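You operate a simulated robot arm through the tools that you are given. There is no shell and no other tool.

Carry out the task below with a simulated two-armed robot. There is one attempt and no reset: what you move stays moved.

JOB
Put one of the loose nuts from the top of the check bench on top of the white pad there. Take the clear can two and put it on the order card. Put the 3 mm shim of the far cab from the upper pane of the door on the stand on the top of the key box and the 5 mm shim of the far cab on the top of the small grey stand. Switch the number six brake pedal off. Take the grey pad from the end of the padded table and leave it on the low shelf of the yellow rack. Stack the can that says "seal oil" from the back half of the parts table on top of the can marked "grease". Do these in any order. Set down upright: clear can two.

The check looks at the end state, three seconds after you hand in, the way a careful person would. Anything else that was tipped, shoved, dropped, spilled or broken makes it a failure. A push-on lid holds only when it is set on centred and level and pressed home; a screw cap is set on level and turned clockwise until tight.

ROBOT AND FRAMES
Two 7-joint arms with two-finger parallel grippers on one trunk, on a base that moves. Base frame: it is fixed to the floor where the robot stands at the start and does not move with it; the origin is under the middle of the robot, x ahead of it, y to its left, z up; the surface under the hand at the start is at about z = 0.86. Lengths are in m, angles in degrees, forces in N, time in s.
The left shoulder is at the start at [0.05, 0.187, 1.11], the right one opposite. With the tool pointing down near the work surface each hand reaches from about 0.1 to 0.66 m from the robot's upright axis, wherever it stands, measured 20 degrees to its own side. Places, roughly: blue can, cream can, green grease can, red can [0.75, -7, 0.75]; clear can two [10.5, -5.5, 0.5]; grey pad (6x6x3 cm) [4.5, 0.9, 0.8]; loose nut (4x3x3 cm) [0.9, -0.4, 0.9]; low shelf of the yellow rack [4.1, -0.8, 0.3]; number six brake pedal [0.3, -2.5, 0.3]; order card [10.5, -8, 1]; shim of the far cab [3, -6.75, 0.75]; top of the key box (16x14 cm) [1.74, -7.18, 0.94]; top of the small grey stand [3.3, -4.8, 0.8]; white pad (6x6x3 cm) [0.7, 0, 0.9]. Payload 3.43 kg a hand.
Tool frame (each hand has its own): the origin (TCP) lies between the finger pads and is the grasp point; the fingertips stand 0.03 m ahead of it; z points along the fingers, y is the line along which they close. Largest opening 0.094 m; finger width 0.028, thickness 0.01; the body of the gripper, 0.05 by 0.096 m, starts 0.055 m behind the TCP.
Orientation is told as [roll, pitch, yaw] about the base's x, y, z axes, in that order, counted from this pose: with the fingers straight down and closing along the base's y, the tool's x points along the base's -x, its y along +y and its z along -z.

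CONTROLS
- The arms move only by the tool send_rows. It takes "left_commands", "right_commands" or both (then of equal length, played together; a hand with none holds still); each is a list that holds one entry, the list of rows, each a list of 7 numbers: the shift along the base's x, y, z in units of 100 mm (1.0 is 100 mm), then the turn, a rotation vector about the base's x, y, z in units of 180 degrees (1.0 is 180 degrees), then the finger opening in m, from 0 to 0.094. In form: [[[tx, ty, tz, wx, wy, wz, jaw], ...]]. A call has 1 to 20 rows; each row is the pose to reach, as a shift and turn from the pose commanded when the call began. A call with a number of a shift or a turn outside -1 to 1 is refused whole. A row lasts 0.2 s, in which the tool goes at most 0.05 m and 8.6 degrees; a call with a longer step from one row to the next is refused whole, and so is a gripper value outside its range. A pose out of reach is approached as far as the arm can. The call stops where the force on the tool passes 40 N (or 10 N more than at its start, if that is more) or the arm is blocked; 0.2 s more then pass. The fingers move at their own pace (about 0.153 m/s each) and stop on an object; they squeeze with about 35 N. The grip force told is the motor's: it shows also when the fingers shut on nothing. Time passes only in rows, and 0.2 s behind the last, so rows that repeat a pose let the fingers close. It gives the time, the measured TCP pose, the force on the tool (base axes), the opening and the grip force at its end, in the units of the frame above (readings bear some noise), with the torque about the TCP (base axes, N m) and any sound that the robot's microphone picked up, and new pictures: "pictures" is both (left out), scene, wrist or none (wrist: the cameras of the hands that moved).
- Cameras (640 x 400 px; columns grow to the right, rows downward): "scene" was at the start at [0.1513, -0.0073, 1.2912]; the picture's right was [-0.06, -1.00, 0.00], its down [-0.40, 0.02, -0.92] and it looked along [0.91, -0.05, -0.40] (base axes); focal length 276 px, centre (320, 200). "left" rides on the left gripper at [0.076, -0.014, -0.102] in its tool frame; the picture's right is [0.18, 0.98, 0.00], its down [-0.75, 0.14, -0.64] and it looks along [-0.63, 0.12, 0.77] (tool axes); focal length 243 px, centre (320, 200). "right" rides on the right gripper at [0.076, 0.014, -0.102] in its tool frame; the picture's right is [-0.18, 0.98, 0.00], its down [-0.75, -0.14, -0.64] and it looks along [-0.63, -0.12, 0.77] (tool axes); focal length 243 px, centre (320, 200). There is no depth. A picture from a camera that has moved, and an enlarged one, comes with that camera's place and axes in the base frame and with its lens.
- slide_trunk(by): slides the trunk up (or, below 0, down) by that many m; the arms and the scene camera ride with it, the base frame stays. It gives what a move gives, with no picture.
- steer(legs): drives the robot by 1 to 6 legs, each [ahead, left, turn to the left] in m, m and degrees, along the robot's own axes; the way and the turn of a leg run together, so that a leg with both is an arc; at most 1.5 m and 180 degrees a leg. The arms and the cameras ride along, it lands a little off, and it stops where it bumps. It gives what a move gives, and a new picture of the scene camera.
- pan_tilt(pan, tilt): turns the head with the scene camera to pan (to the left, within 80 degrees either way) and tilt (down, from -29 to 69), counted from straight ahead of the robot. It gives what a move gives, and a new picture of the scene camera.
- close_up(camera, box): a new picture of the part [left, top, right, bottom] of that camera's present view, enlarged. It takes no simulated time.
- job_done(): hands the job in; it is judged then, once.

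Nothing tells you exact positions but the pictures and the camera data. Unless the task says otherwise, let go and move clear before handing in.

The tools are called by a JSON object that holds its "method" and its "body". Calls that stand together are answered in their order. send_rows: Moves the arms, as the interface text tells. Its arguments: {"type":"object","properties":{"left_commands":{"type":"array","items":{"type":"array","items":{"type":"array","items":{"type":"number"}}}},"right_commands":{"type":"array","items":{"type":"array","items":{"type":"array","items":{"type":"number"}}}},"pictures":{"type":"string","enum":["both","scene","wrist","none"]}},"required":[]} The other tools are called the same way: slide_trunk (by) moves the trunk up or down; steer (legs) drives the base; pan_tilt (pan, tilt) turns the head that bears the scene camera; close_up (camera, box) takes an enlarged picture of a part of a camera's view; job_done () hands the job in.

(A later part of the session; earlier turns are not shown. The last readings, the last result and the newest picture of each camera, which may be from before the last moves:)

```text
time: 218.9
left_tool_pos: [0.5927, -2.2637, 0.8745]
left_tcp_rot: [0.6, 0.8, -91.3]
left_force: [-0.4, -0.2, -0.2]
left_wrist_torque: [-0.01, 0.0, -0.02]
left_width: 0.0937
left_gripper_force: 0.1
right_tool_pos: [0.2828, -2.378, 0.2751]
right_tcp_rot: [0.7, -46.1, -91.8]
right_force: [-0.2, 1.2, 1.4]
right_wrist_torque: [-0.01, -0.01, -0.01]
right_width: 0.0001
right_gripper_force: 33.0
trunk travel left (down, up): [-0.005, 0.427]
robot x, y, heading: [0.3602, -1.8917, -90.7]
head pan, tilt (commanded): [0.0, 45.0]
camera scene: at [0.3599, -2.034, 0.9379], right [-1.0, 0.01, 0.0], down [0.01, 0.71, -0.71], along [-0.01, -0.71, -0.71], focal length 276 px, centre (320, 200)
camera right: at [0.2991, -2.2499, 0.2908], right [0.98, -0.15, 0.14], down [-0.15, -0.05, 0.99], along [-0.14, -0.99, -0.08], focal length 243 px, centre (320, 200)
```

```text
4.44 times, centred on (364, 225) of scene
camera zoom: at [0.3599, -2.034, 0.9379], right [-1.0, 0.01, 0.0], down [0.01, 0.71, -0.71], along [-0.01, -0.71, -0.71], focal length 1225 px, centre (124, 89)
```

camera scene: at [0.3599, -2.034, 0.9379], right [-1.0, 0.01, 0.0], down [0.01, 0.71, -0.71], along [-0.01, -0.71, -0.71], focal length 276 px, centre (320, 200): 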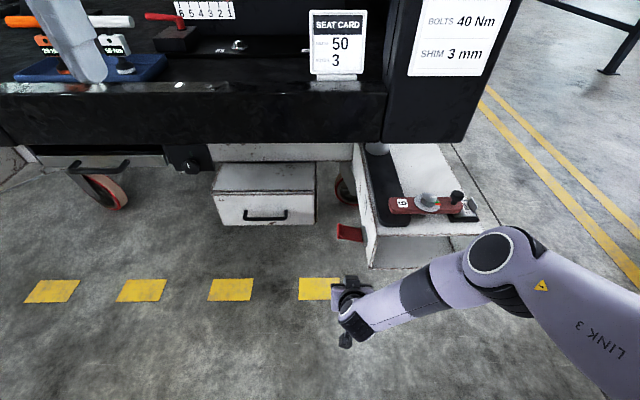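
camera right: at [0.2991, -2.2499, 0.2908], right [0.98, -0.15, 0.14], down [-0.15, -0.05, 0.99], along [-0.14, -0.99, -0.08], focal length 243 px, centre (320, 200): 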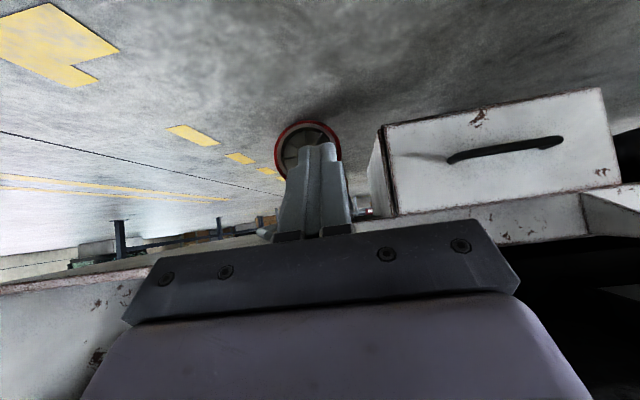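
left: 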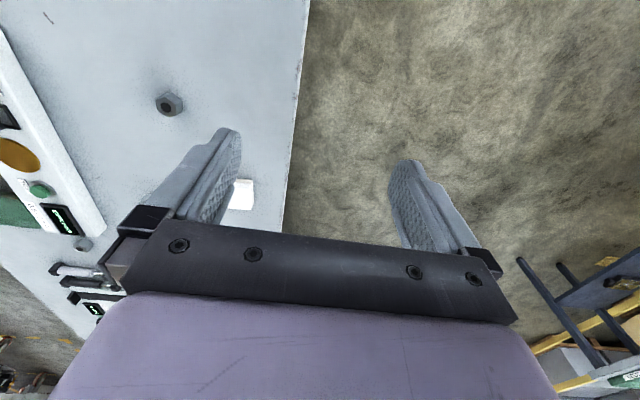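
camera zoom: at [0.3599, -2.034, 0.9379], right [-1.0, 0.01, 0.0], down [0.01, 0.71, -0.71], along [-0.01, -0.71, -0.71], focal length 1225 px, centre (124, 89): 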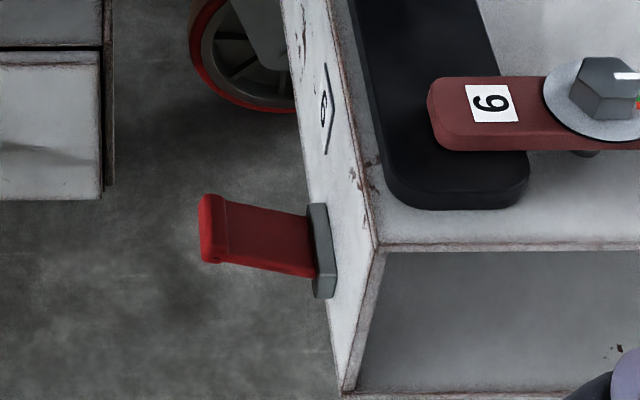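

The pedal stays up, so number six is off. I'll retreat the hand and restore the travel posture.

{"method": "send_rows", "body": {"right_commands": [[[0, 0.4, 0.2, 0, 0, 0, 0.0], [0, 0.5, 0.6, 0, 0, 0, 0.0], [0, 0.5, 1.0, 0, 0, 0, 0.0]]], "pictures": "none"}}

{"method": "send_rows", "body": {"right_commands": [[[0, 0, 0.45, 0, 0, 0, 0.0], [0, 0, 0.9, 0, 0, 0, 0.0], [0, 0, 1.0, 0, 0, 0, 0.0]]], "pictures": "none"}}

{"method": "send_rows", "body": {"right_commands": [[[0, 0, 0.45, 0, 0, 0, 0.0], [0, 0, 0.9, 0.04, 0, 0, 0.0], [0, 0, 1.0, 0.08, 0, 0, 0.0], [0, 0, 1.0, 0.12, 0, 0, 0.0], [0, 0, 1.0, 0.16, 0, 0, 0.0], [0, 0, 1.0, 0.2, 0, 0, 0.0], [0, 0, 1.0, 0.24, 0, 0, 0.0], [0, 0, 1.0, 0.255, 0, 0, 0.0]]], "pictures": "scene"}}

{"method": "slide_trunk", "body": {"by": 0.32}}

```text
time: 219.4
left_tool_pos: [0.5923, -2.2618, 0.8757]
left_tcp_rot: [0.6, 0.7, -91.4]
left_force: [-0.1, 0.1, 1.0]
left_wrist_torque: [-0.01, 0.02, -0.01]
left_width: 0.094
left_gripper_force: 0.0
right_tool_pos: [0.2724, -2.3615, 0.3224]
right_tcp_rot: [-0.5, -50.6, -92.7]
right_force: [-1.6, -8.9, 4.8]
right_wrist_torque: [0.86, -0.2, 0.1]
right_width: 0.0
right_gripper_force: 32.8
trunk travel left (down, up): [-0.005, 0.427]
robot x, y, heading: [0.3633, -1.8887, -90.5]
head pan, tilt (commanded): [0.0, 45.0]
stopped in row 2 (right hand): the force on the tool passed its limit at 116 N (the readings are from after the stop); the commanded pose is now the measured one
```

```text
time: 220.2
left_tool_pos: [0.5918, -2.2628, 0.8757]
left_tcp_rot: [0.6, 0.7, -91.3]
left_force: [0.2, 0.0, 0.3]
left_wrist_torque: [-0.02, 0.0, 0.01]
left_width: 0.0939
left_gripper_force: 0.0
right_tool_pos: [0.2732, -2.3562, 0.4215]
right_tcp_rot: [-0.4, -49.9, -92.5]
right_force: [-0.2, 0.3, 0.0]
right_wrist_torque: [0.0, -0.03, -0.01]
right_width: 0.0
right_gripper_force: 33.3
trunk travel left (down, up): [-0.005, 0.427]
robot x, y, heading: [0.3627, -1.8889, -90.8]
head pan, tilt (commanded): [0.0, 45.0]
```

```text
time: 222.0
left_tool_pos: [0.592, -2.2624, 0.876]
left_tcp_rot: [0.6, 0.7, -91.3]
left_force: [-1.1, 0.7, -0.4]
left_wrist_torque: [-0.02, -0.01, 0.02]
left_width: 0.0943
left_gripper_force: 0.1
right_tool_pos: [0.2733, -2.3576, 0.5191]
right_tcp_rot: [-2.3, -4.2, -91.6]
right_force: [-0.7, -0.1, 0.9]
right_wrist_torque: [0.02, -0.02, -0.02]
right_width: 0.0
right_gripper_force: 33.2
trunk travel left (down, up): [-0.005, 0.427]
robot x, y, heading: [0.3632, -1.8921, -90.5]
head pan, tilt (commanded): [0.0, 45.0]
camera scene: at [0.3598, -2.033, 0.9384], right [-1.0, 0.01, 0.0], down [0.01, 0.71, -0.71], along [-0.01, -0.71, -0.71], focal length 276 px, centre (320, 200)
```

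scene: 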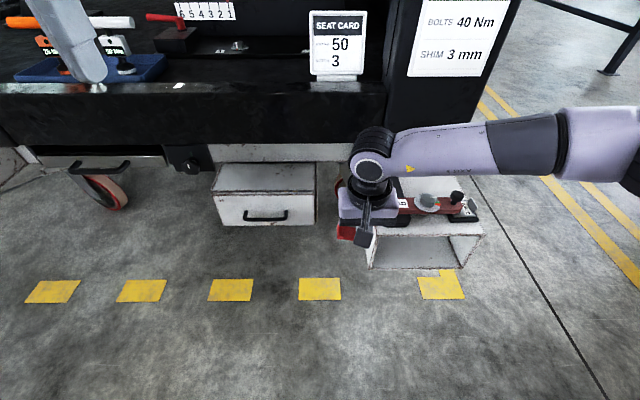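

```text
time: 225.2
left_tool_pos: [0.5929, -2.2621, 1.196]
left_tcp_rot: [0.6, 0.7, -91.4]
left_force: [0.5, 0.1, -0.4]
left_wrist_torque: [0.01, -0.02, 0.03]
left_width: 0.0935
left_gripper_force: 0.0
right_tool_pos: [0.2736, -2.3577, 0.8409]
right_tcp_rot: [-2.2, -4.3, -91.5]
right_force: [0.0, 0.2, 0.0]
right_wrist_torque: [-0.01, 0.02, -0.02]
right_width: 0.0
right_gripper_force: 33.0
trunk travel left (down, up): [-0.325, 0.107]
robot x, y, heading: [0.3588, -1.8924, -90.7]
head pan, tilt (commanded): [0.0, 45.0]
```

There was a brief force spike while backing out, probably against my own base. I'll check that the pedal and the mount are undisturbed.

{"method": "steer", "body": {"legs": [[-0.3, 0, 0]]}}

{"method": "close_up", "body": {"camera": "scene", "box": [300, 130, 428, 220]}}

```text
time: 227.2
left_tool_pos: [0.5942, -1.9672, 1.1968]
left_tcp_rot: [0.6, 0.5, -91.5]
left_force: [0.2, 0.7, -0.3]
left_wrist_torque: [-0.05, -0.02, 0.03]
left_width: 0.0938
left_gripper_force: 0.0
right_tool_pos: [0.275, -2.0612, 0.841]
right_tcp_rot: [-2.3, -4.3, -91.7]
right_force: [0.4, 0.6, -0.3]
right_wrist_torque: [0.0, 0.02, -0.05]
right_width: 0.0001
right_gripper_force: 33.5
trunk travel left (down, up): [-0.325, 0.107]
robot x, y, heading: [0.3652, -1.5928, -90.9]
head pan, tilt (commanded): [0.0, 45.0]
camera scene: at [0.3628, -1.7363, 1.2585], right [-1.0, 0.01, 0.0], down [0.01, 0.71, -0.71], along [-0.01, -0.71, -0.71], focal length 276 px, centre (320, 200)
```

scene: 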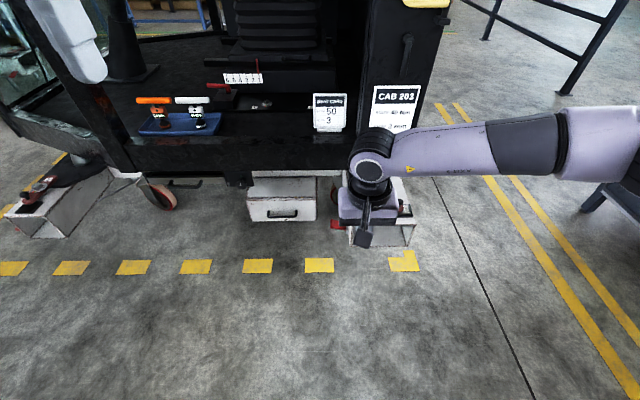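

```text
4.44 times, centred on (364, 175) of scene
camera zoom: at [0.3628, -1.7363, 1.2585], right [-1.0, 0.01, 0.0], down [0.01, 0.71, -0.71], along [-0.01, -0.71, -0.71], focal length 1225 px, centre (124, 311)
```

zoom: 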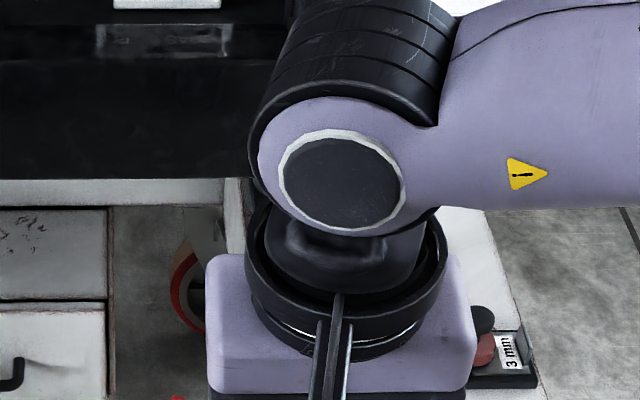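

{"method": "send_rows", "body": {"right_commands": [[[0, 0, 0.45, 0.024, 0, 0, 0.0], [0, 0.2, 0.85, 0.024, 0, 0, 0.0], [-0.2, 0.4, 1.0, 0.024, 0, 0, 0.0]]], "pictures": "none"}}

{"method": "send_rows", "body": {"right_commands": [[[-0.1, 0.2, 0.4, 0, 0, 0, 0.0], [-0.2, 0.4, 0.8, 0, 0, 0, 0.0], [-0.4, 0.6, 1.0, 0, 0, 0, 0.0]]], "pictures": "none"}}

{"method": "send_rows", "body": {"right_commands": [[[0, 0.2, 0.4, 0, 0, 0, 0.0], [0, 0.3, 0.8, 0, 0, 0, 0.0], [0, 0.3, 1.0, 0, 0, 0, 0.0]]], "pictures": "none"}}

{"method": "close_up", "body": {"camera": "scene", "box": [300, 160, 428, 250]}}

```text
time: 228.0
left_tool_pos: [0.5948, -1.9672, 1.1956]
left_tcp_rot: [0.6, 0.6, -91.5]
left_force: [0.4, 0.4, -0.1]
left_wrist_torque: [-0.02, -0.03, 0.01]
left_width: 0.0944
left_gripper_force: 0.1
right_tool_pos: [0.2529, -2.0216, 0.9421]
right_tcp_rot: [-2.4, 0.0, -91.7]
right_force: [-0.3, 0.3, 0.1]
right_wrist_torque: [-0.03, -0.01, 0.02]
right_width: 0.0001
right_gripper_force: 32.8
trunk travel left (down, up): [-0.325, 0.107]
robot x, y, heading: [0.3656, -1.5943, -90.4]
head pan, tilt (commanded): [0.0, 45.0]
```

```text
time: 228.8
left_tool_pos: [0.5939, -1.9663, 1.1949]
left_tcp_rot: [0.6, 0.6, -91.4]
left_force: [-0.8, -1.0, 0.7]
left_wrist_torque: [-0.01, 0.02, 0.03]
left_width: 0.0939
left_gripper_force: 0.1
right_tool_pos: [0.2149, -1.9604, 1.042]
right_tcp_rot: [-2.4, 0.0, -91.6]
right_force: [0.0, 0.5, 0.2]
right_wrist_torque: [0.01, -0.01, -0.01]
right_width: 0.0
right_gripper_force: 33.0
trunk travel left (down, up): [-0.325, 0.107]
robot x, y, heading: [0.3646, -1.5986, -90.7]
head pan, tilt (commanded): [0.0, 45.0]
```

```text
time: 229.6
left_tool_pos: [0.5942, -1.9669, 1.1967]
left_tcp_rot: [0.6, 0.7, -91.4]
left_force: [-0.2, -0.1, -0.2]
left_wrist_torque: [-0.01, -0.02, 0.0]
left_width: 0.0941
left_gripper_force: 0.0
right_tool_pos: [0.2149, -1.9303, 1.1411]
right_tcp_rot: [-2.5, 0.0, -91.7]
right_force: [0.2, -0.5, -0.2]
right_wrist_torque: [-0.03, 0.0, 0.04]
right_width: 0.0
right_gripper_force: 33.2
trunk travel left (down, up): [-0.325, 0.107]
robot x, y, heading: [0.3649, -1.5974, -90.8]
head pan, tilt (commanded): [0.0, 45.0]
```

```text
4.44 times, centred on (364, 205) of scene
camera zoom: at [0.3629, -1.7367, 1.2584], right [-1.0, 0.01, 0.0], down [0.01, 0.71, -0.71], along [-0.01, -0.71, -0.71], focal length 1225 px, centre (124, 178)
```

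zoom: 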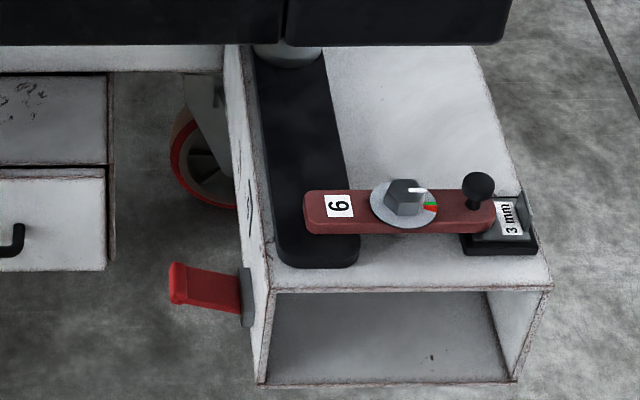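

Pedal 6 is up and nothing else moved. Now I'll drive to the aisle at x ≈ 2.35 and go down it toward the parts table area.

{"method": "steer", "body": {"legs": [[0, 1.0, 0.4], [0, 1.0, 0.4]]}}

{"method": "pan_tilt", "body": {"pan": 0, "tilt": 20}}

```text
time: 247.5
left_tool_pos: [2.6112, -2.0015, 1.1961]
left_tcp_rot: [0.5, 0.7, -91.4]
left_force: [0.2, -0.4, -0.3]
left_wrist_torque: [0.0, -0.02, -0.02]
left_width: 0.0941
left_gripper_force: 0.1
right_tool_pos: [2.2312, -1.9637, 1.1421]
right_tcp_rot: [-2.5, 0.0, -91.6]
right_force: [-0.1, -0.3, -0.1]
right_wrist_torque: [0.0, -0.01, 0.01]
right_width: 0.0
right_gripper_force: 33.2
trunk travel left (down, up): [-0.325, 0.107]
robot x, y, heading: [2.3771, -1.6284, -90.5]
head pan, tilt (commanded): [0.0, 45.0]
camera scene: at [2.3791, -1.7707, 1.2584], right [-1.0, 0.01, 0.0], down [0.01, 0.71, -0.71], along [-0.01, -0.71, -0.71], focal length 276 px, centre (320, 200)
```

scene: 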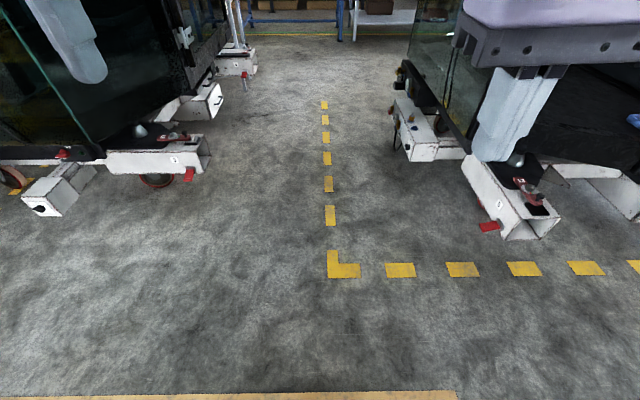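

```text
time: 248.4
left_tool_pos: [2.6114, -2.0014, 1.1966]
left_tcp_rot: [0.5, 0.7, -91.6]
left_force: [0.4, -0.9, 0.6]
left_wrist_torque: [0.02, -0.01, -0.01]
left_width: 0.0941
left_gripper_force: 0.0
right_tool_pos: [2.2307, -1.9638, 1.1423]
right_tcp_rot: [-2.4, 0.0, -91.7]
right_force: [0.4, -0.2, 0.2]
right_wrist_torque: [0.03, -0.02, -0.01]
right_width: 0.0
right_gripper_force: 33.3
trunk travel left (down, up): [-0.325, 0.107]
robot x, y, heading: [2.3799, -1.6318, -90.5]
head pan, tilt (commanded): [0.0, 20.0]
camera scene: at [2.3789, -1.7825, 1.297], right [-1.0, 0.01, 0.0], down [0.0, 0.34, -0.94], along [-0.01, -0.94, -0.34], focal length 276 px, centre (320, 200)
```

scene: 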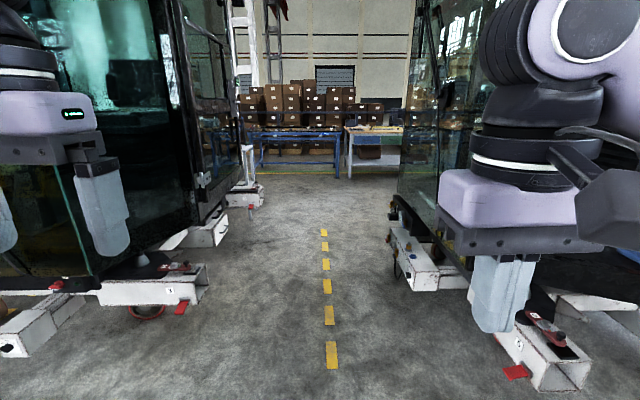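

{"method": "steer", "body": {"legs": [[1.5, 0, 0], [1.0, 0, 0]]}}

{"method": "pan_tilt", "body": {"pan": 45, "tilt": 20}}

{"method": "pan_tilt", "body": {"pan": -45, "tilt": 20}}

```text
time: 260.4
left_tool_pos: [2.5837, -4.4533, 1.1955]
left_tcp_rot: [0.6, 0.6, -91.6]
left_force: [0.2, -1.1, -0.1]
left_wrist_torque: [0.02, 0.0, 0.0]
left_width: 0.0942
left_gripper_force: 0.0
right_tool_pos: [2.2056, -4.4168, 1.1423]
right_tcp_rot: [-2.4, 0.0, -91.7]
right_force: [-0.1, -0.6, -0.4]
right_wrist_torque: [0.03, 0.0, -0.01]
right_width: 0.0
right_gripper_force: 33.4
trunk travel left (down, up): [-0.325, 0.107]
robot x, y, heading: [2.3527, -4.0807, -90.7]
head pan, tilt (commanded): [0.0, 20.0]
camera scene: at [2.3525, -4.2348, 1.297], right [-1.0, 0.01, 0.0], down [0.01, 0.34, -0.94], along [-0.01, -0.94, -0.34], focal length 276 px, centre (320, 200)
```

scene: 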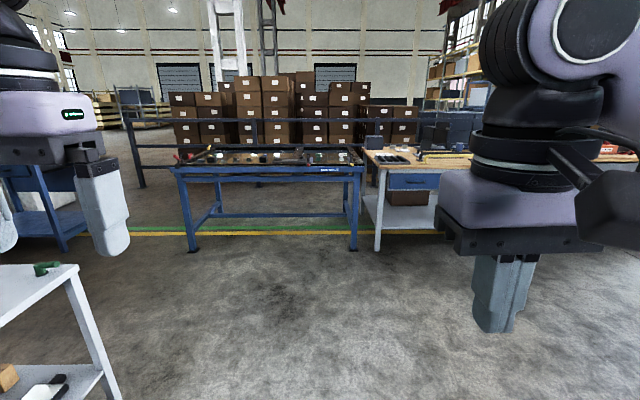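

```text
time: 261.6
left_tool_pos: [2.5844, -4.4535, 1.1949]
left_tcp_rot: [0.5, 0.7, -91.7]
left_force: [-0.1, -0.1, 0.2]
left_wrist_torque: [-0.02, -0.01, 0.04]
left_width: 0.094
left_gripper_force: 0.0
right_tool_pos: [2.2043, -4.4157, 1.1413]
right_tcp_rot: [-2.4, 0.0, -91.9]
right_force: [-0.4, 1.6, -0.1]
right_wrist_torque: [0.0, 0.0, 0.04]
right_width: 0.0001
right_gripper_force: 33.1
trunk travel left (down, up): [-0.325, 0.107]
robot x, y, heading: [2.354, -4.0822, -91.2]
head pan, tilt (commanded): [45.0, 20.0]
camera scene: at [2.4186, -4.2083, 1.2971], right [-0.72, -0.7, 0.0], down [-0.24, 0.25, -0.94], along [0.65, -0.67, -0.34], focal length 276 px, centre (320, 200)
```

scene: 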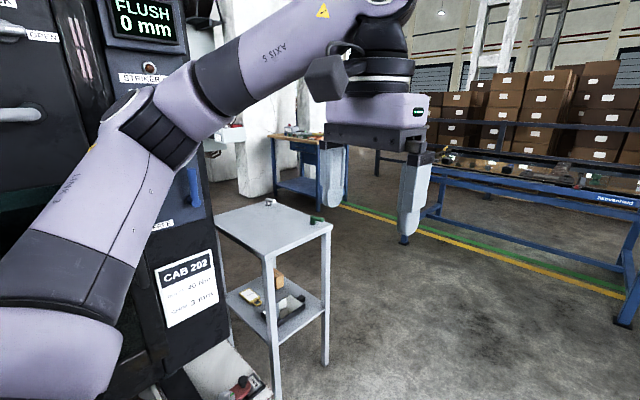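

```text
time: 263.2
left_tool_pos: [2.5841, -4.4532, 1.1956]
left_tcp_rot: [0.6, 0.6, -91.7]
left_force: [0.0, -0.1, 0.2]
left_wrist_torque: [0.02, 0.0, 0.0]
left_width: 0.094
left_gripper_force: 0.0
right_tool_pos: [2.2043, -4.4175, 1.1418]
right_tcp_rot: [-2.3, 0.0, -91.8]
right_force: [-0.3, -0.9, -0.2]
right_wrist_torque: [-0.03, 0.01, -0.05]
right_width: 0.0
right_gripper_force: 32.9
trunk travel left (down, up): [-0.325, 0.107]
robot x, y, heading: [2.3524, -4.0796, -91.0]
head pan, tilt (commanded): [-45.0, 20.0]
camera scene: at [2.2871, -4.2063, 1.2971], right [-0.7, 0.72, 0.0], down [0.25, 0.24, -0.94], along [-0.67, -0.65, -0.34], focal length 276 px, centre (320, 200)
```

scene: 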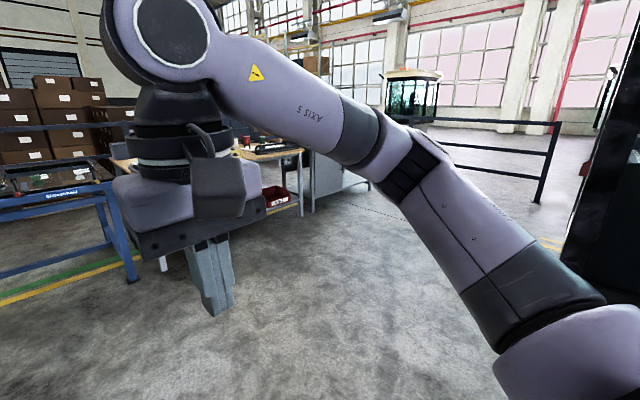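

The blue stand with a door lies ahead near (2.8, -6.7), and the wooden bench to its right near (1.7, -7). The small grey stand is on the left near (3.3, -4.8). I'll drive closer to the blue stand.

{"method": "steer", "body": {"legs": [[1.4, 0.3, 0]]}}

{"method": "pan_tilt", "body": {"pan": 0, "tilt": 30}}

```text
time: 270.4
left_tool_pos: [2.8625, -5.8678, 1.1968]
left_tcp_rot: [0.6, 0.7, -92.1]
left_force: [0.2, 0.0, -0.2]
left_wrist_torque: [0.01, 0.03, 0.03]
left_width: 0.0941
left_gripper_force: 0.1
right_tool_pos: [2.482, -5.8294, 1.1423]
right_tcp_rot: [-2.4, 0.1, -92.1]
right_force: [0.2, 0.0, 0.7]
right_wrist_torque: [0.0, 0.0, -0.03]
right_width: 0.0
right_gripper_force: 33.1
trunk travel left (down, up): [-0.325, 0.107]
robot x, y, heading: [2.6346, -5.4963, -91.3]
head pan, tilt (commanded): [-45.0, 20.0]
camera scene: at [2.5667, -5.6188, 1.2971], right [-0.69, 0.72, 0.0], down [0.25, 0.24, -0.94], along [-0.68, -0.65, -0.34], focal length 276 px, centre (320, 200)
```

scene: 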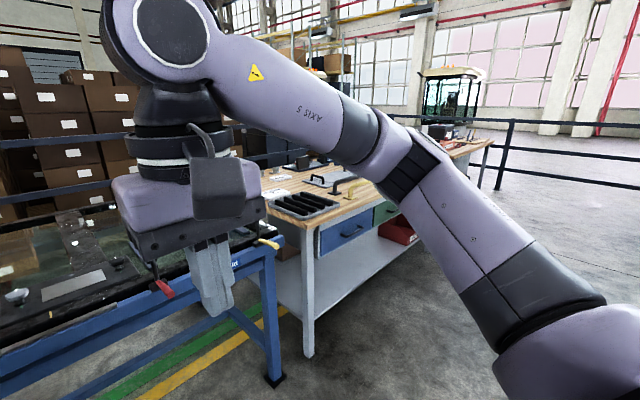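

```text
time: 271.5
left_tool_pos: [2.8618, -5.8669, 1.1954]
left_tcp_rot: [0.6, 0.6, -92.0]
left_force: [0.6, 0.1, 0.1]
left_wrist_torque: [-0.01, 0.02, 0.01]
left_width: 0.0942
left_gripper_force: 0.0
right_tool_pos: [2.4825, -5.829, 1.1415]
right_tcp_rot: [-2.4, 0.0, -92.1]
right_force: [-0.1, -0.6, -0.3]
right_wrist_torque: [-0.02, -0.01, 0.04]
right_width: 0.0001
right_gripper_force: 32.6
trunk travel left (down, up): [-0.325, 0.107]
robot x, y, heading: [2.6315, -5.4913, -91.3]
head pan, tilt (commanded): [0.0, 30.0]
camera scene: at [2.632, -5.6445, 1.281], right [-1.0, 0.02, 0.0], down [0.01, 0.5, -0.87], along [-0.02, -0.87, -0.5], focal length 276 px, centre (320, 200)
```

scene: 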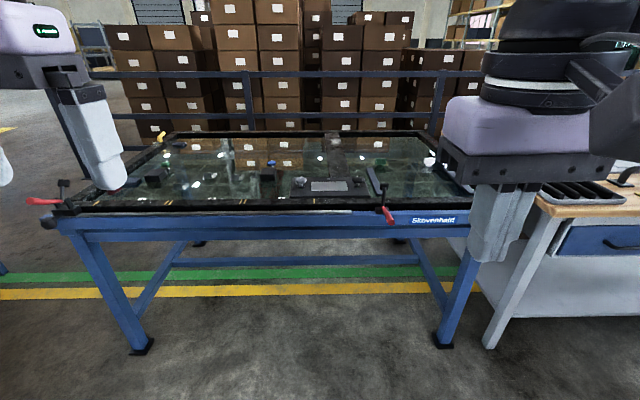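

{"method": "close_up", "body": {"camera": "scene", "box": [50, 120, 270, 225]}}

{"method": "close_up", "body": {"camera": "scene", "box": [250, 120, 470, 225]}}

```text
2.91 times, centred on (160, 172) of scene
camera zoom: at [2.632, -5.6445, 1.281], right [-1.0, 0.02, 0.0], down [0.01, 0.5, -0.87], along [-0.02, -0.87, -0.5], focal length 802 px, centre (786, 280)
```

zoom: 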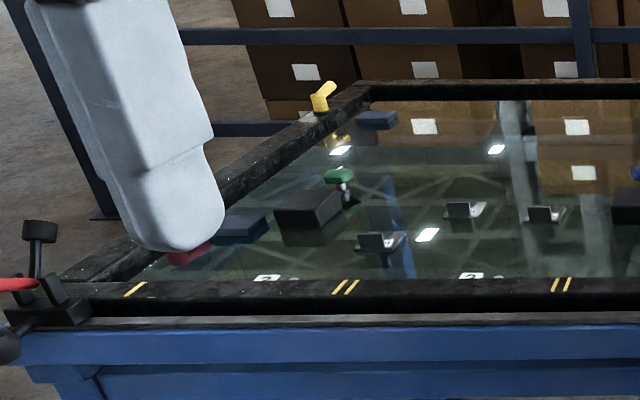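

```text
2.91 times, centred on (360, 172) of scene
camera zoom: at [2.632, -5.6445, 1.281], right [-1.0, 0.02, 0.0], down [0.01, 0.5, -0.87], along [-0.02, -0.87, -0.5], focal length 802 px, centre (204, 280)
```

zoom: 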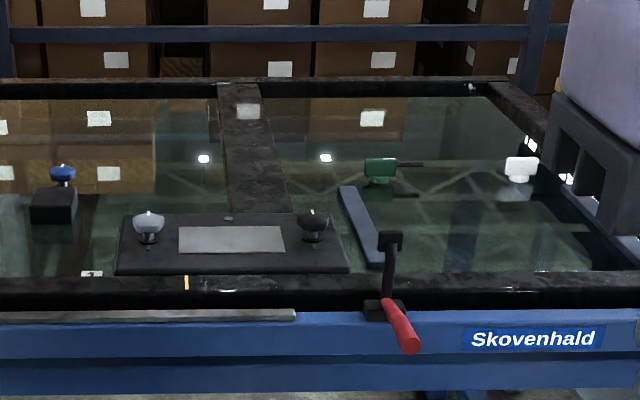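

{"method": "steer", "body": {"legs": [[0.4, 0.25, 1.3]]}}

{"method": "pan_tilt", "body": {"pan": 0, "tilt": 40}}

```text
time: 274.3
left_tool_pos: [3.1203, -6.2585, 1.1964]
left_tcp_rot: [0.6, 0.7, -90.3]
left_force: [0.3, 1.2, -0.5]
left_wrist_torque: [-0.02, 0.0, 0.05]
left_width: 0.0941
left_gripper_force: 0.0
right_tool_pos: [2.7391, -6.2291, 1.1423]
right_tcp_rot: [-2.4, -0.1, -90.5]
right_force: [-0.1, 0.2, 0.8]
right_wrist_torque: [-0.01, 0.01, -0.02]
right_width: 0.0002
right_gripper_force: 32.7
trunk travel left (down, up): [-0.325, 0.107]
robot x, y, heading: [2.8816, -5.89, -89.4]
head pan, tilt (commanded): [0.0, 30.0]
camera scene: at [2.8827, -6.0413, 1.281], right [-1.0, -0.01, 0.0], down [0.0, 0.5, -0.87], along [0.01, -0.87, -0.5], focal length 276 px, centre (320, 200)
```

scene: 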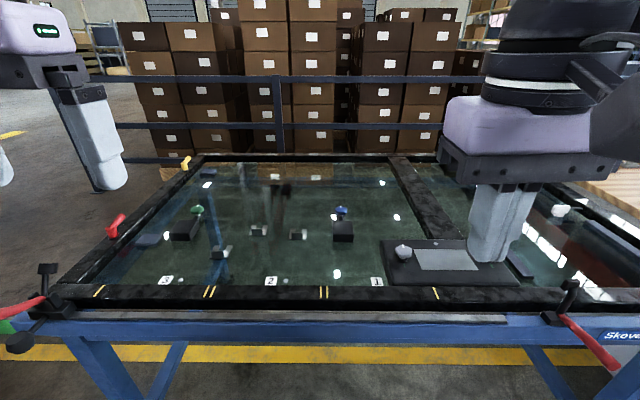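

```text
time: 275.0
left_tool_pos: [3.1199, -6.2582, 1.196]
left_tcp_rot: [0.7, 0.6, -90.3]
left_force: [0.2, -0.6, 0.0]
left_wrist_torque: [0.03, -0.01, 0.01]
left_width: 0.0939
left_gripper_force: 0.0
right_tool_pos: [2.7395, -6.2293, 1.1416]
right_tcp_rot: [-2.3, 0.0, -90.4]
right_force: [0.5, 0.1, 0.5]
right_wrist_torque: [-0.01, -0.01, -0.03]
right_width: 0.0
right_gripper_force: 33.5
trunk travel left (down, up): [-0.325, 0.107]
robot x, y, heading: [2.879, -5.895, -89.3]
head pan, tilt (commanded): [0.0, 40.0]
camera scene: at [2.8824, -6.0356, 1.2657], right [-1.0, -0.01, 0.0], down [-0.01, 0.64, -0.77], along [0.01, -0.77, -0.64], focal length 276 px, centre (320, 200)
```

scene: 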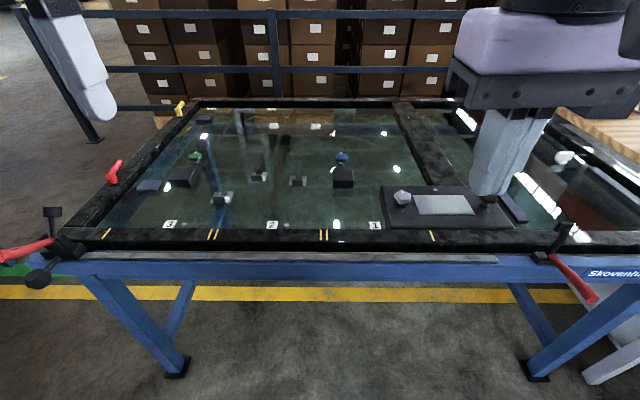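

{"method": "close_up", "body": {"camera": "scene", "box": [90, 100, 250, 245]}}

{"method": "close_up", "body": {"camera": "scene", "box": [240, 140, 400, 245]}}

{"method": "close_up", "body": {"camera": "scene", "box": [200, 160, 312, 230]}}

```text
2.76 times, centred on (170, 172) of scene
camera zoom: at [2.8824, -6.0356, 1.2657], right [-1.0, -0.01, 0.0], down [-0.01, 0.64, -0.77], along [0.01, -0.77, -0.64], focal length 760 px, centre (734, 276)
```

zoom: 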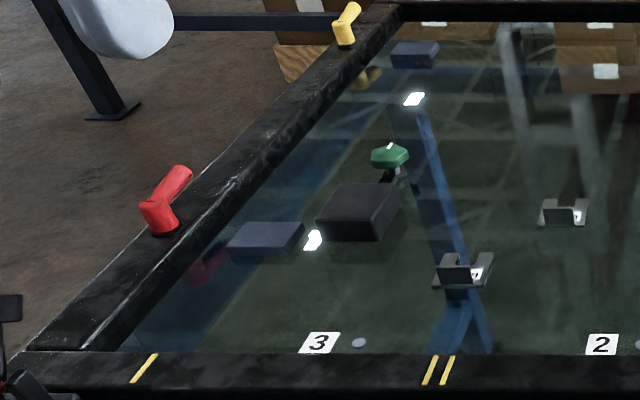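

```text
3.81 times, centred on (320, 192) of scene
camera zoom: at [2.8824, -6.0356, 1.2657], right [-1.0, -0.01, 0.0], down [-0.01, 0.64, -0.77], along [0.01, -0.77, -0.64], focal length 1050 px, centre (320, 229)
```

zoom: 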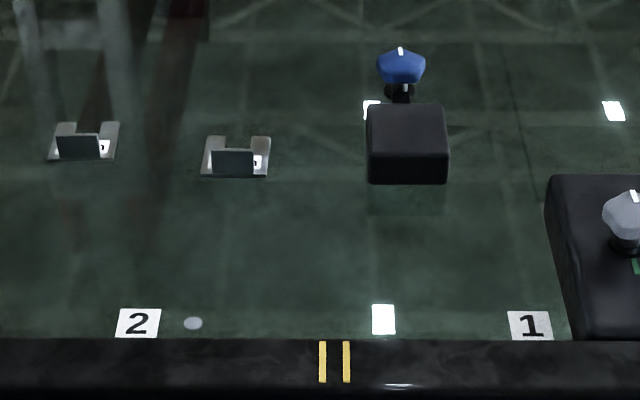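

```text
5.71 times, centred on (256, 195) of scene
camera zoom: at [2.8824, -6.0356, 1.2657], right [-1.0, -0.01, 0.0], down [-0.01, 0.64, -0.77], along [0.01, -0.77, -0.64], focal length 1575 px, centre (686, 229)
```

zoom: 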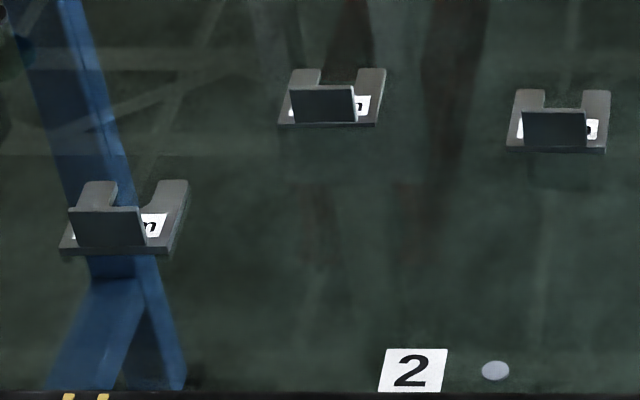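

Three U-shaped shims with tabs lie on the upper pane (about (3.18, -6.65), (3.09, -6.76), (2.96, -6.73)), but the tabs hide their labels. I'll raise the trunk and get closer to look from steeper above.

{"method": "slide_trunk", "body": {"by": 0.1}}

{"method": "steer", "body": {"legs": [[0.22, 0.0, -0.5]]}}

{"method": "pan_tilt", "body": {"pan": 8, "tilt": 52}}

```text
time: 276.3
left_tool_pos: [3.12, -6.2568, 1.2966]
left_tcp_rot: [0.6, 0.7, -90.4]
left_force: [0.1, -0.4, 0.2]
left_wrist_torque: [-0.02, 0.02, -0.01]
left_width: 0.0937
left_gripper_force: 0.1
right_tool_pos: [2.7404, -6.2298, 1.2425]
right_tcp_rot: [-2.4, 0.0, -90.3]
right_force: [-1.2, 0.5, 0.2]
right_wrist_torque: [0.0, 0.0, 0.05]
right_width: 0.0003
right_gripper_force: 33.0
trunk travel left (down, up): [-0.425, 0.007]
robot x, y, heading: [2.8818, -5.892, -89.5]
head pan, tilt (commanded): [0.0, 40.0]
```

```text
time: 278.0
left_tool_pos: [3.1152, -6.4789, 1.2964]
left_tcp_rot: [0.5, 0.7, -91.0]
left_force: [0.6, -0.2, -0.5]
left_wrist_torque: [0.0, 0.0, -0.02]
left_width: 0.0939
left_gripper_force: 0.1
right_tool_pos: [2.735, -6.4461, 1.2417]
right_tcp_rot: [-2.5, 0.0, -91.2]
right_force: [-1.3, 0.6, -1.2]
right_wrist_torque: [0.01, 0.03, 0.0]
right_width: 0.0002
right_gripper_force: 33.0
trunk travel left (down, up): [-0.425, 0.007]
robot x, y, heading: [2.8799, -6.1079, -90.3]
head pan, tilt (commanded): [0.0, 40.0]
camera scene: at [2.8813, -6.2545, 1.3656], right [-1.0, 0.0, 0.0], down [0.0, 0.64, -0.77], along [0.0, -0.77, -0.64], focal length 276 px, centre (320, 200)
```

scene: 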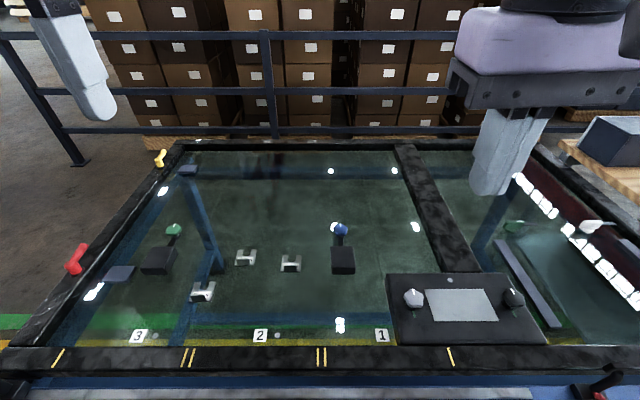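

```text
time: 278.8
left_tool_pos: [3.1161, -6.4772, 1.2961]
left_tcp_rot: [0.6, 0.7, -91.0]
left_force: [0.1, 0.4, 0.2]
left_wrist_torque: [-0.02, 0.01, 0.01]
left_width: 0.094
left_gripper_force: 0.0
right_tool_pos: [2.7343, -6.4465, 1.2421]
right_tcp_rot: [-2.4, -0.1, -91.1]
right_force: [-0.2, 0.1, 0.7]
right_wrist_torque: [-0.01, -0.05, -0.02]
right_width: 0.0001
right_gripper_force: 32.3
trunk travel left (down, up): [-0.425, 0.007]
robot x, y, heading: [2.8782, -6.1063, -90.0]
head pan, tilt (commanded): [8.0, 52.0]
camera scene: at [2.8918, -6.2431, 1.3489], right [-0.99, -0.14, 0.0], down [-0.11, 0.78, -0.62], along [0.08, -0.61, -0.79], focal length 276 px, centre (320, 200)
```

scene: 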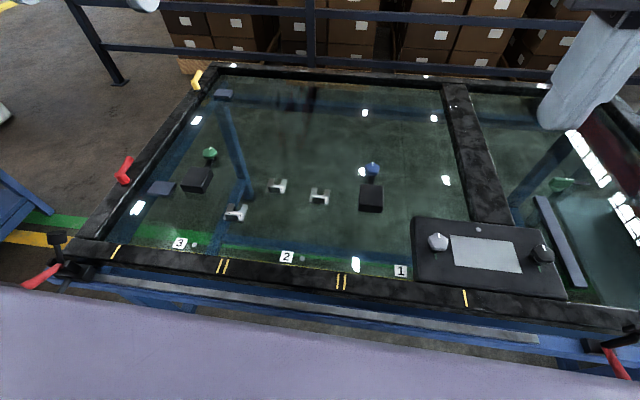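

{"method": "close_up", "body": {"camera": "scene", "box": [215, 170, 343, 230]}}

{"method": "close_up", "body": {"camera": "scene", "box": [300, 180, 348, 210]}}

{"method": "close_up", "body": {"camera": "scene", "box": [260, 172, 300, 197]}}

{"method": "close_up", "body": {"camera": "scene", "box": [216, 195, 264, 225]}}

```text
5.00 times, centred on (279, 200) of scene
camera zoom: at [2.8918, -6.2431, 1.3489], right [-0.99, -0.14, 0.0], down [-0.11, 0.78, -0.62], along [0.08, -0.61, -0.79], focal length 1378 px, centre (525, 200)
```

zoom: 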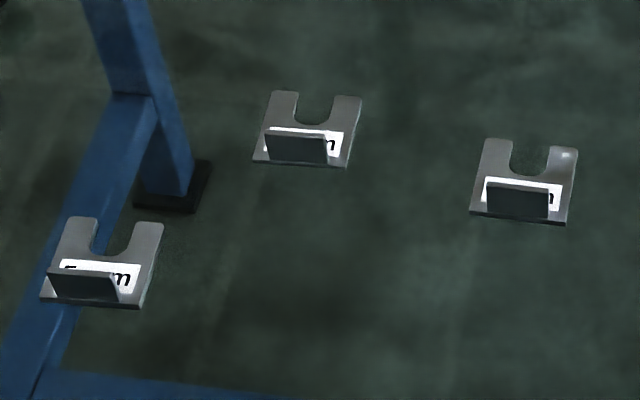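

```text
13.33 times, centred on (324, 195) of scene
camera zoom: at [2.8918, -6.2431, 1.3489], right [-0.99, -0.14, 0.0], down [-0.11, 0.78, -0.62], along [0.08, -0.61, -0.79], focal length 3675 px, centre (267, 267)
```

zoom: 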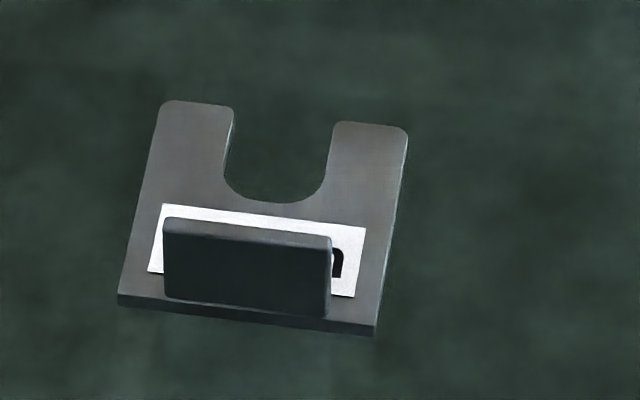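

```text
16.00 times, centred on (280, 184) of scene
camera zoom: at [2.8918, -6.2431, 1.3489], right [-0.99, -0.14, 0.0], down [-0.11, 0.78, -0.62], along [0.08, -0.61, -0.79], focal length 4410 px, centre (960, 448)
```

zoom: 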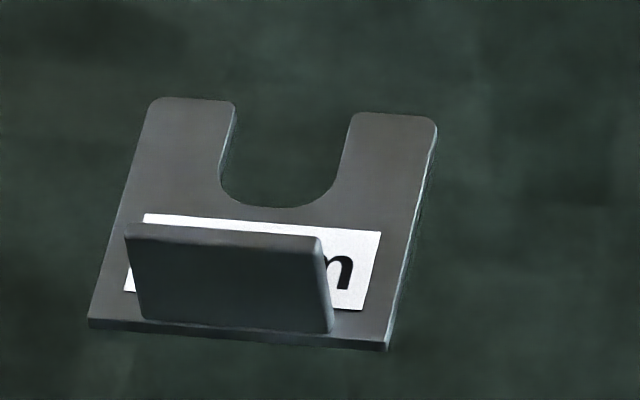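

```text
13.33 times, centred on (240, 210) of scene
camera zoom: at [2.8918, -6.2431, 1.3489], right [-0.99, -0.14, 0.0], down [-0.11, 0.78, -0.62], along [0.08, -0.61, -0.79], focal length 3675 px, centre (1387, 67)
```

zoom: 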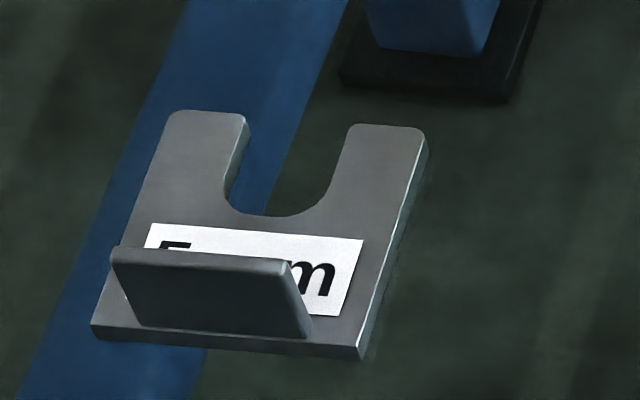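

Shim A looks like "5 mm". To read B and C, I'll bring the left wrist camera above them.

{"method": "send_rows", "body": {"left_commands": [[[-0.1, -0.3, -0.3, 0, 0, 0, 0.094], [-0.2, -0.6, -0.6, 0, 0, 0, 0.094], [-0.3, -0.9, -0.9, 0, 0, 0, 0.094], [-0.35, -1.0, -1.0, 0, 0, 0, 0.094]]], "pictures": "none"}}

{"method": "send_rows", "body": {"left_commands": [[[-0.1, -0.3, -0.3, 0, 0, 0, 0.094], [-0.2, -0.6, -0.6, 0, 0, 0, 0.094], [-0.3, -0.9, -0.9, 0, 0, 0, 0.094], [-0.3, -1.0, -0.9, 0, 0, 0, 0.094], [-0.3, -1.0, -0.9, 0, 0, 0, 0.094]]], "pictures": "both"}}

```text
time: 279.8
left_tool_pos: [3.0815, -6.5793, 1.196]
left_tcp_rot: [0.6, 0.6, -91.0]
left_force: [0.7, -0.1, 1.0]
left_wrist_torque: [0.02, -0.03, 0.01]
left_width: 0.0939
left_gripper_force: 0.0
right_tool_pos: [2.7367, -6.4449, 1.2418]
right_tcp_rot: [-2.4, 0.0, -91.3]
right_force: [0.4, 0.8, 0.1]
right_wrist_torque: [-0.01, -0.03, -0.01]
right_width: 0.0
right_gripper_force: 32.8
trunk travel left (down, up): [-0.425, 0.007]
robot x, y, heading: [2.8805, -6.1104, -90.0]
head pan, tilt (commanded): [8.0, 52.0]
```

```text
time: 280.9
left_tool_pos: [3.0499, -6.68, 1.1057]
left_tcp_rot: [0.5, 0.6, -91.0]
left_force: [0.2, 0.1, -0.4]
left_wrist_torque: [-0.03, 0.03, 0.0]
left_width: 0.0938
left_gripper_force: 0.0
right_tool_pos: [2.7352, -6.4455, 1.2429]
right_tcp_rot: [-2.4, 0.0, -91.2]
right_force: [0.2, 0.6, -0.2]
right_wrist_torque: [-0.02, -0.02, 0.02]
right_width: 0.0004
right_gripper_force: 33.0
trunk travel left (down, up): [-0.425, 0.007]
robot x, y, heading: [2.8815, -6.1068, -90.0]
head pan, tilt (commanded): [8.0, 52.0]
camera scene: at [2.8917, -6.2433, 1.3488], right [-0.99, -0.14, 0.0], down [-0.11, 0.78, -0.62], along [0.08, -0.61, -0.79], focal length 276 px, centre (320, 200)
camera left: at [3.0362, -6.6034, 1.2092], right [0.99, 0.17, 0.01], down [0.12, -0.76, 0.64], along [0.12, -0.62, -0.77], focal length 243 px, centre (320, 200)
```

scene: 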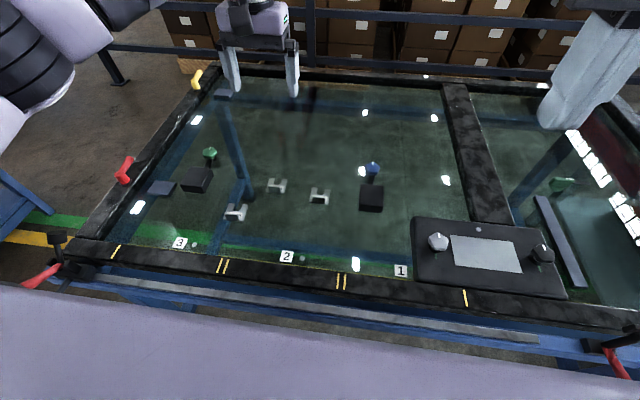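
left: 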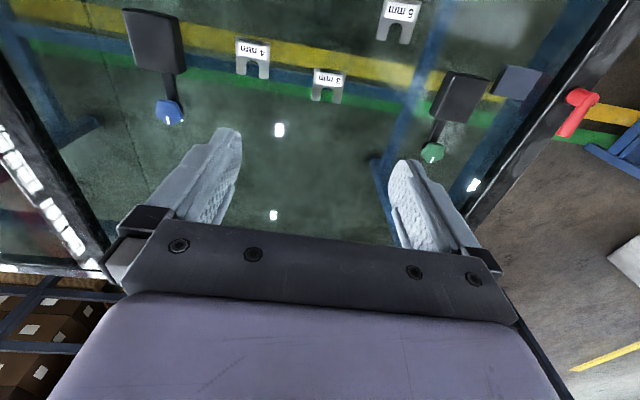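

{"method": "close_up", "body": {"camera": "left", "box": [220, 30, 360, 110]}}

{"method": "close_up", "body": {"camera": "left", "box": [360, 0, 440, 50]}}

```text
4.57 times, centred on (290, 70) of left
camera zoom: at [3.0362, -6.6034, 1.2092], right [0.99, 0.17, 0.01], down [0.12, -0.76, 0.64], along [0.12, -0.62, -0.77], focal length 1109 px, centre (457, 794)
```

zoom: 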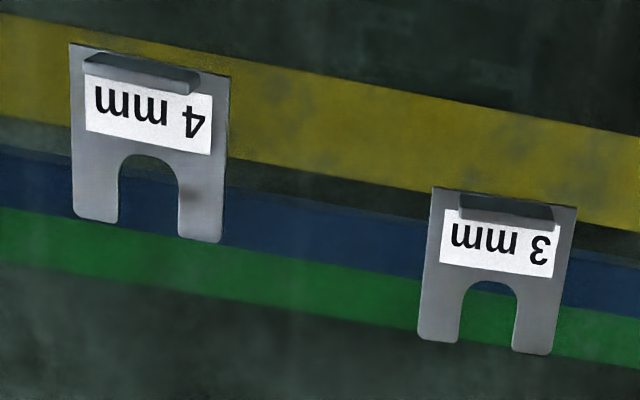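

```text
8.00 times, centred on (400, 25) of left
camera zoom: at [3.0362, -6.6034, 1.2092], right [0.99, 0.17, 0.01], down [0.12, -0.76, 0.64], along [0.12, -0.62, -0.77], focal length 1941 px, centre (-320, 1600)
```

zoom: 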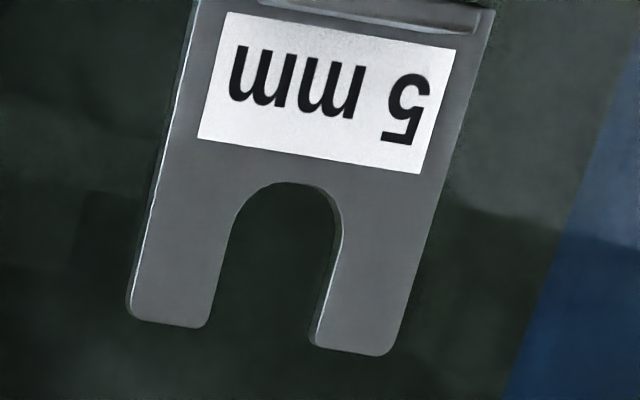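

Labels: (2.96) is 4 mm, (3.07, -6.68) is 3 mm, (3.15, -6.58) is 5 mm. I'll shift left so the right hand can take the 3 mm shim and the left hand the 5 mm one.

{"method": "steer", "body": {"legs": [[0.0, 0.19, 0]]}}

{"method": "slide_trunk", "body": {"by": -0.12}}

{"method": "pan_tilt", "body": {"pan": 0, "tilt": 50}}

```text
time: 283.3
left_tool_pos: [3.2385, -6.6806, 1.1068]
left_tcp_rot: [0.6, 0.5, -91.3]
left_force: [0.1, 1.0, 0.7]
left_wrist_torque: [-0.01, -0.01, 0.03]
left_width: 0.094
left_gripper_force: 0.1
right_tool_pos: [2.9256, -6.4468, 1.2431]
right_tcp_rot: [-2.4, -0.1, -91.3]
right_force: [0.8, -0.3, -0.1]
right_wrist_torque: [0.0, 0.01, 0.0]
right_width: 0.0
right_gripper_force: 32.2
trunk travel left (down, up): [-0.425, 0.007]
robot x, y, heading: [3.0746, -6.1115, -90.1]
head pan, tilt (commanded): [8.0, 52.0]
camera scene: at [3.0833, -6.2441, 1.3488], right [-0.99, -0.13, 0.0], down [-0.11, 0.78, -0.62], along [0.08, -0.61, -0.79], focal length 276 px, centre (320, 200)
```

scene: 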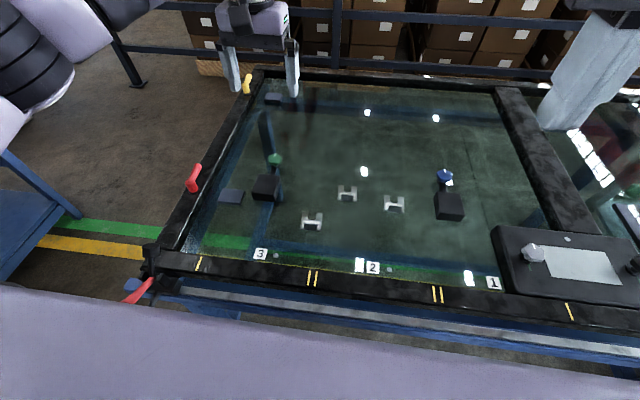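

```text
time: 284.8
left_tool_pos: [3.2393, -6.6803, 0.9855]
left_tcp_rot: [0.6, 0.5, -91.3]
left_force: [0.2, 0.2, -0.4]
left_wrist_torque: [0.02, 0.0, -0.02]
left_width: 0.0942
left_gripper_force: 0.1
right_tool_pos: [2.9257, -6.4461, 1.1222]
right_tcp_rot: [-2.4, -0.1, -91.1]
right_force: [0.2, 0.2, 0.2]
right_wrist_torque: [0.01, -0.04, 0.02]
right_width: 0.0
right_gripper_force: 32.8
trunk travel left (down, up): [-0.305, 0.127]
robot x, y, heading: [3.0736, -6.1069, -90.4]
head pan, tilt (commanded): [8.0, 52.0]
```

```text
time: 285.4
left_tool_pos: [3.2409, -6.6803, 0.9863]
left_tcp_rot: [0.5, 0.5, -91.2]
left_force: [-0.2, -0.3, 0.3]
left_wrist_torque: [-0.03, -0.01, -0.02]
left_width: 0.0942
left_gripper_force: 0.1
right_tool_pos: [2.9253, -6.4454, 1.1219]
right_tcp_rot: [-2.4, -0.1, -91.3]
right_force: [-0.1, 0.6, 0.8]
right_wrist_torque: [-0.03, -0.02, 0.02]
right_width: 0.0
right_gripper_force: 33.0
trunk travel left (down, up): [-0.305, 0.127]
robot x, y, heading: [3.0724, -6.1078, -90.5]
head pan, tilt (commanded): [0.0, 50.0]
camera scene: at [3.0726, -6.2467, 1.2315], right [-1.0, 0.01, 0.0], down [0.0, 0.77, -0.64], along [0.0, -0.64, -0.77], focal length 276 px, centre (320, 200)
```

scene: 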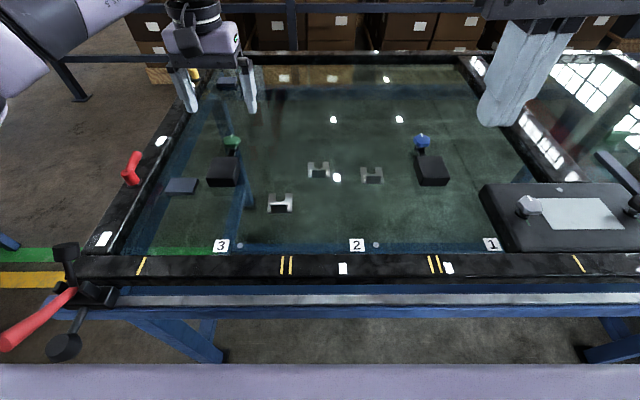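

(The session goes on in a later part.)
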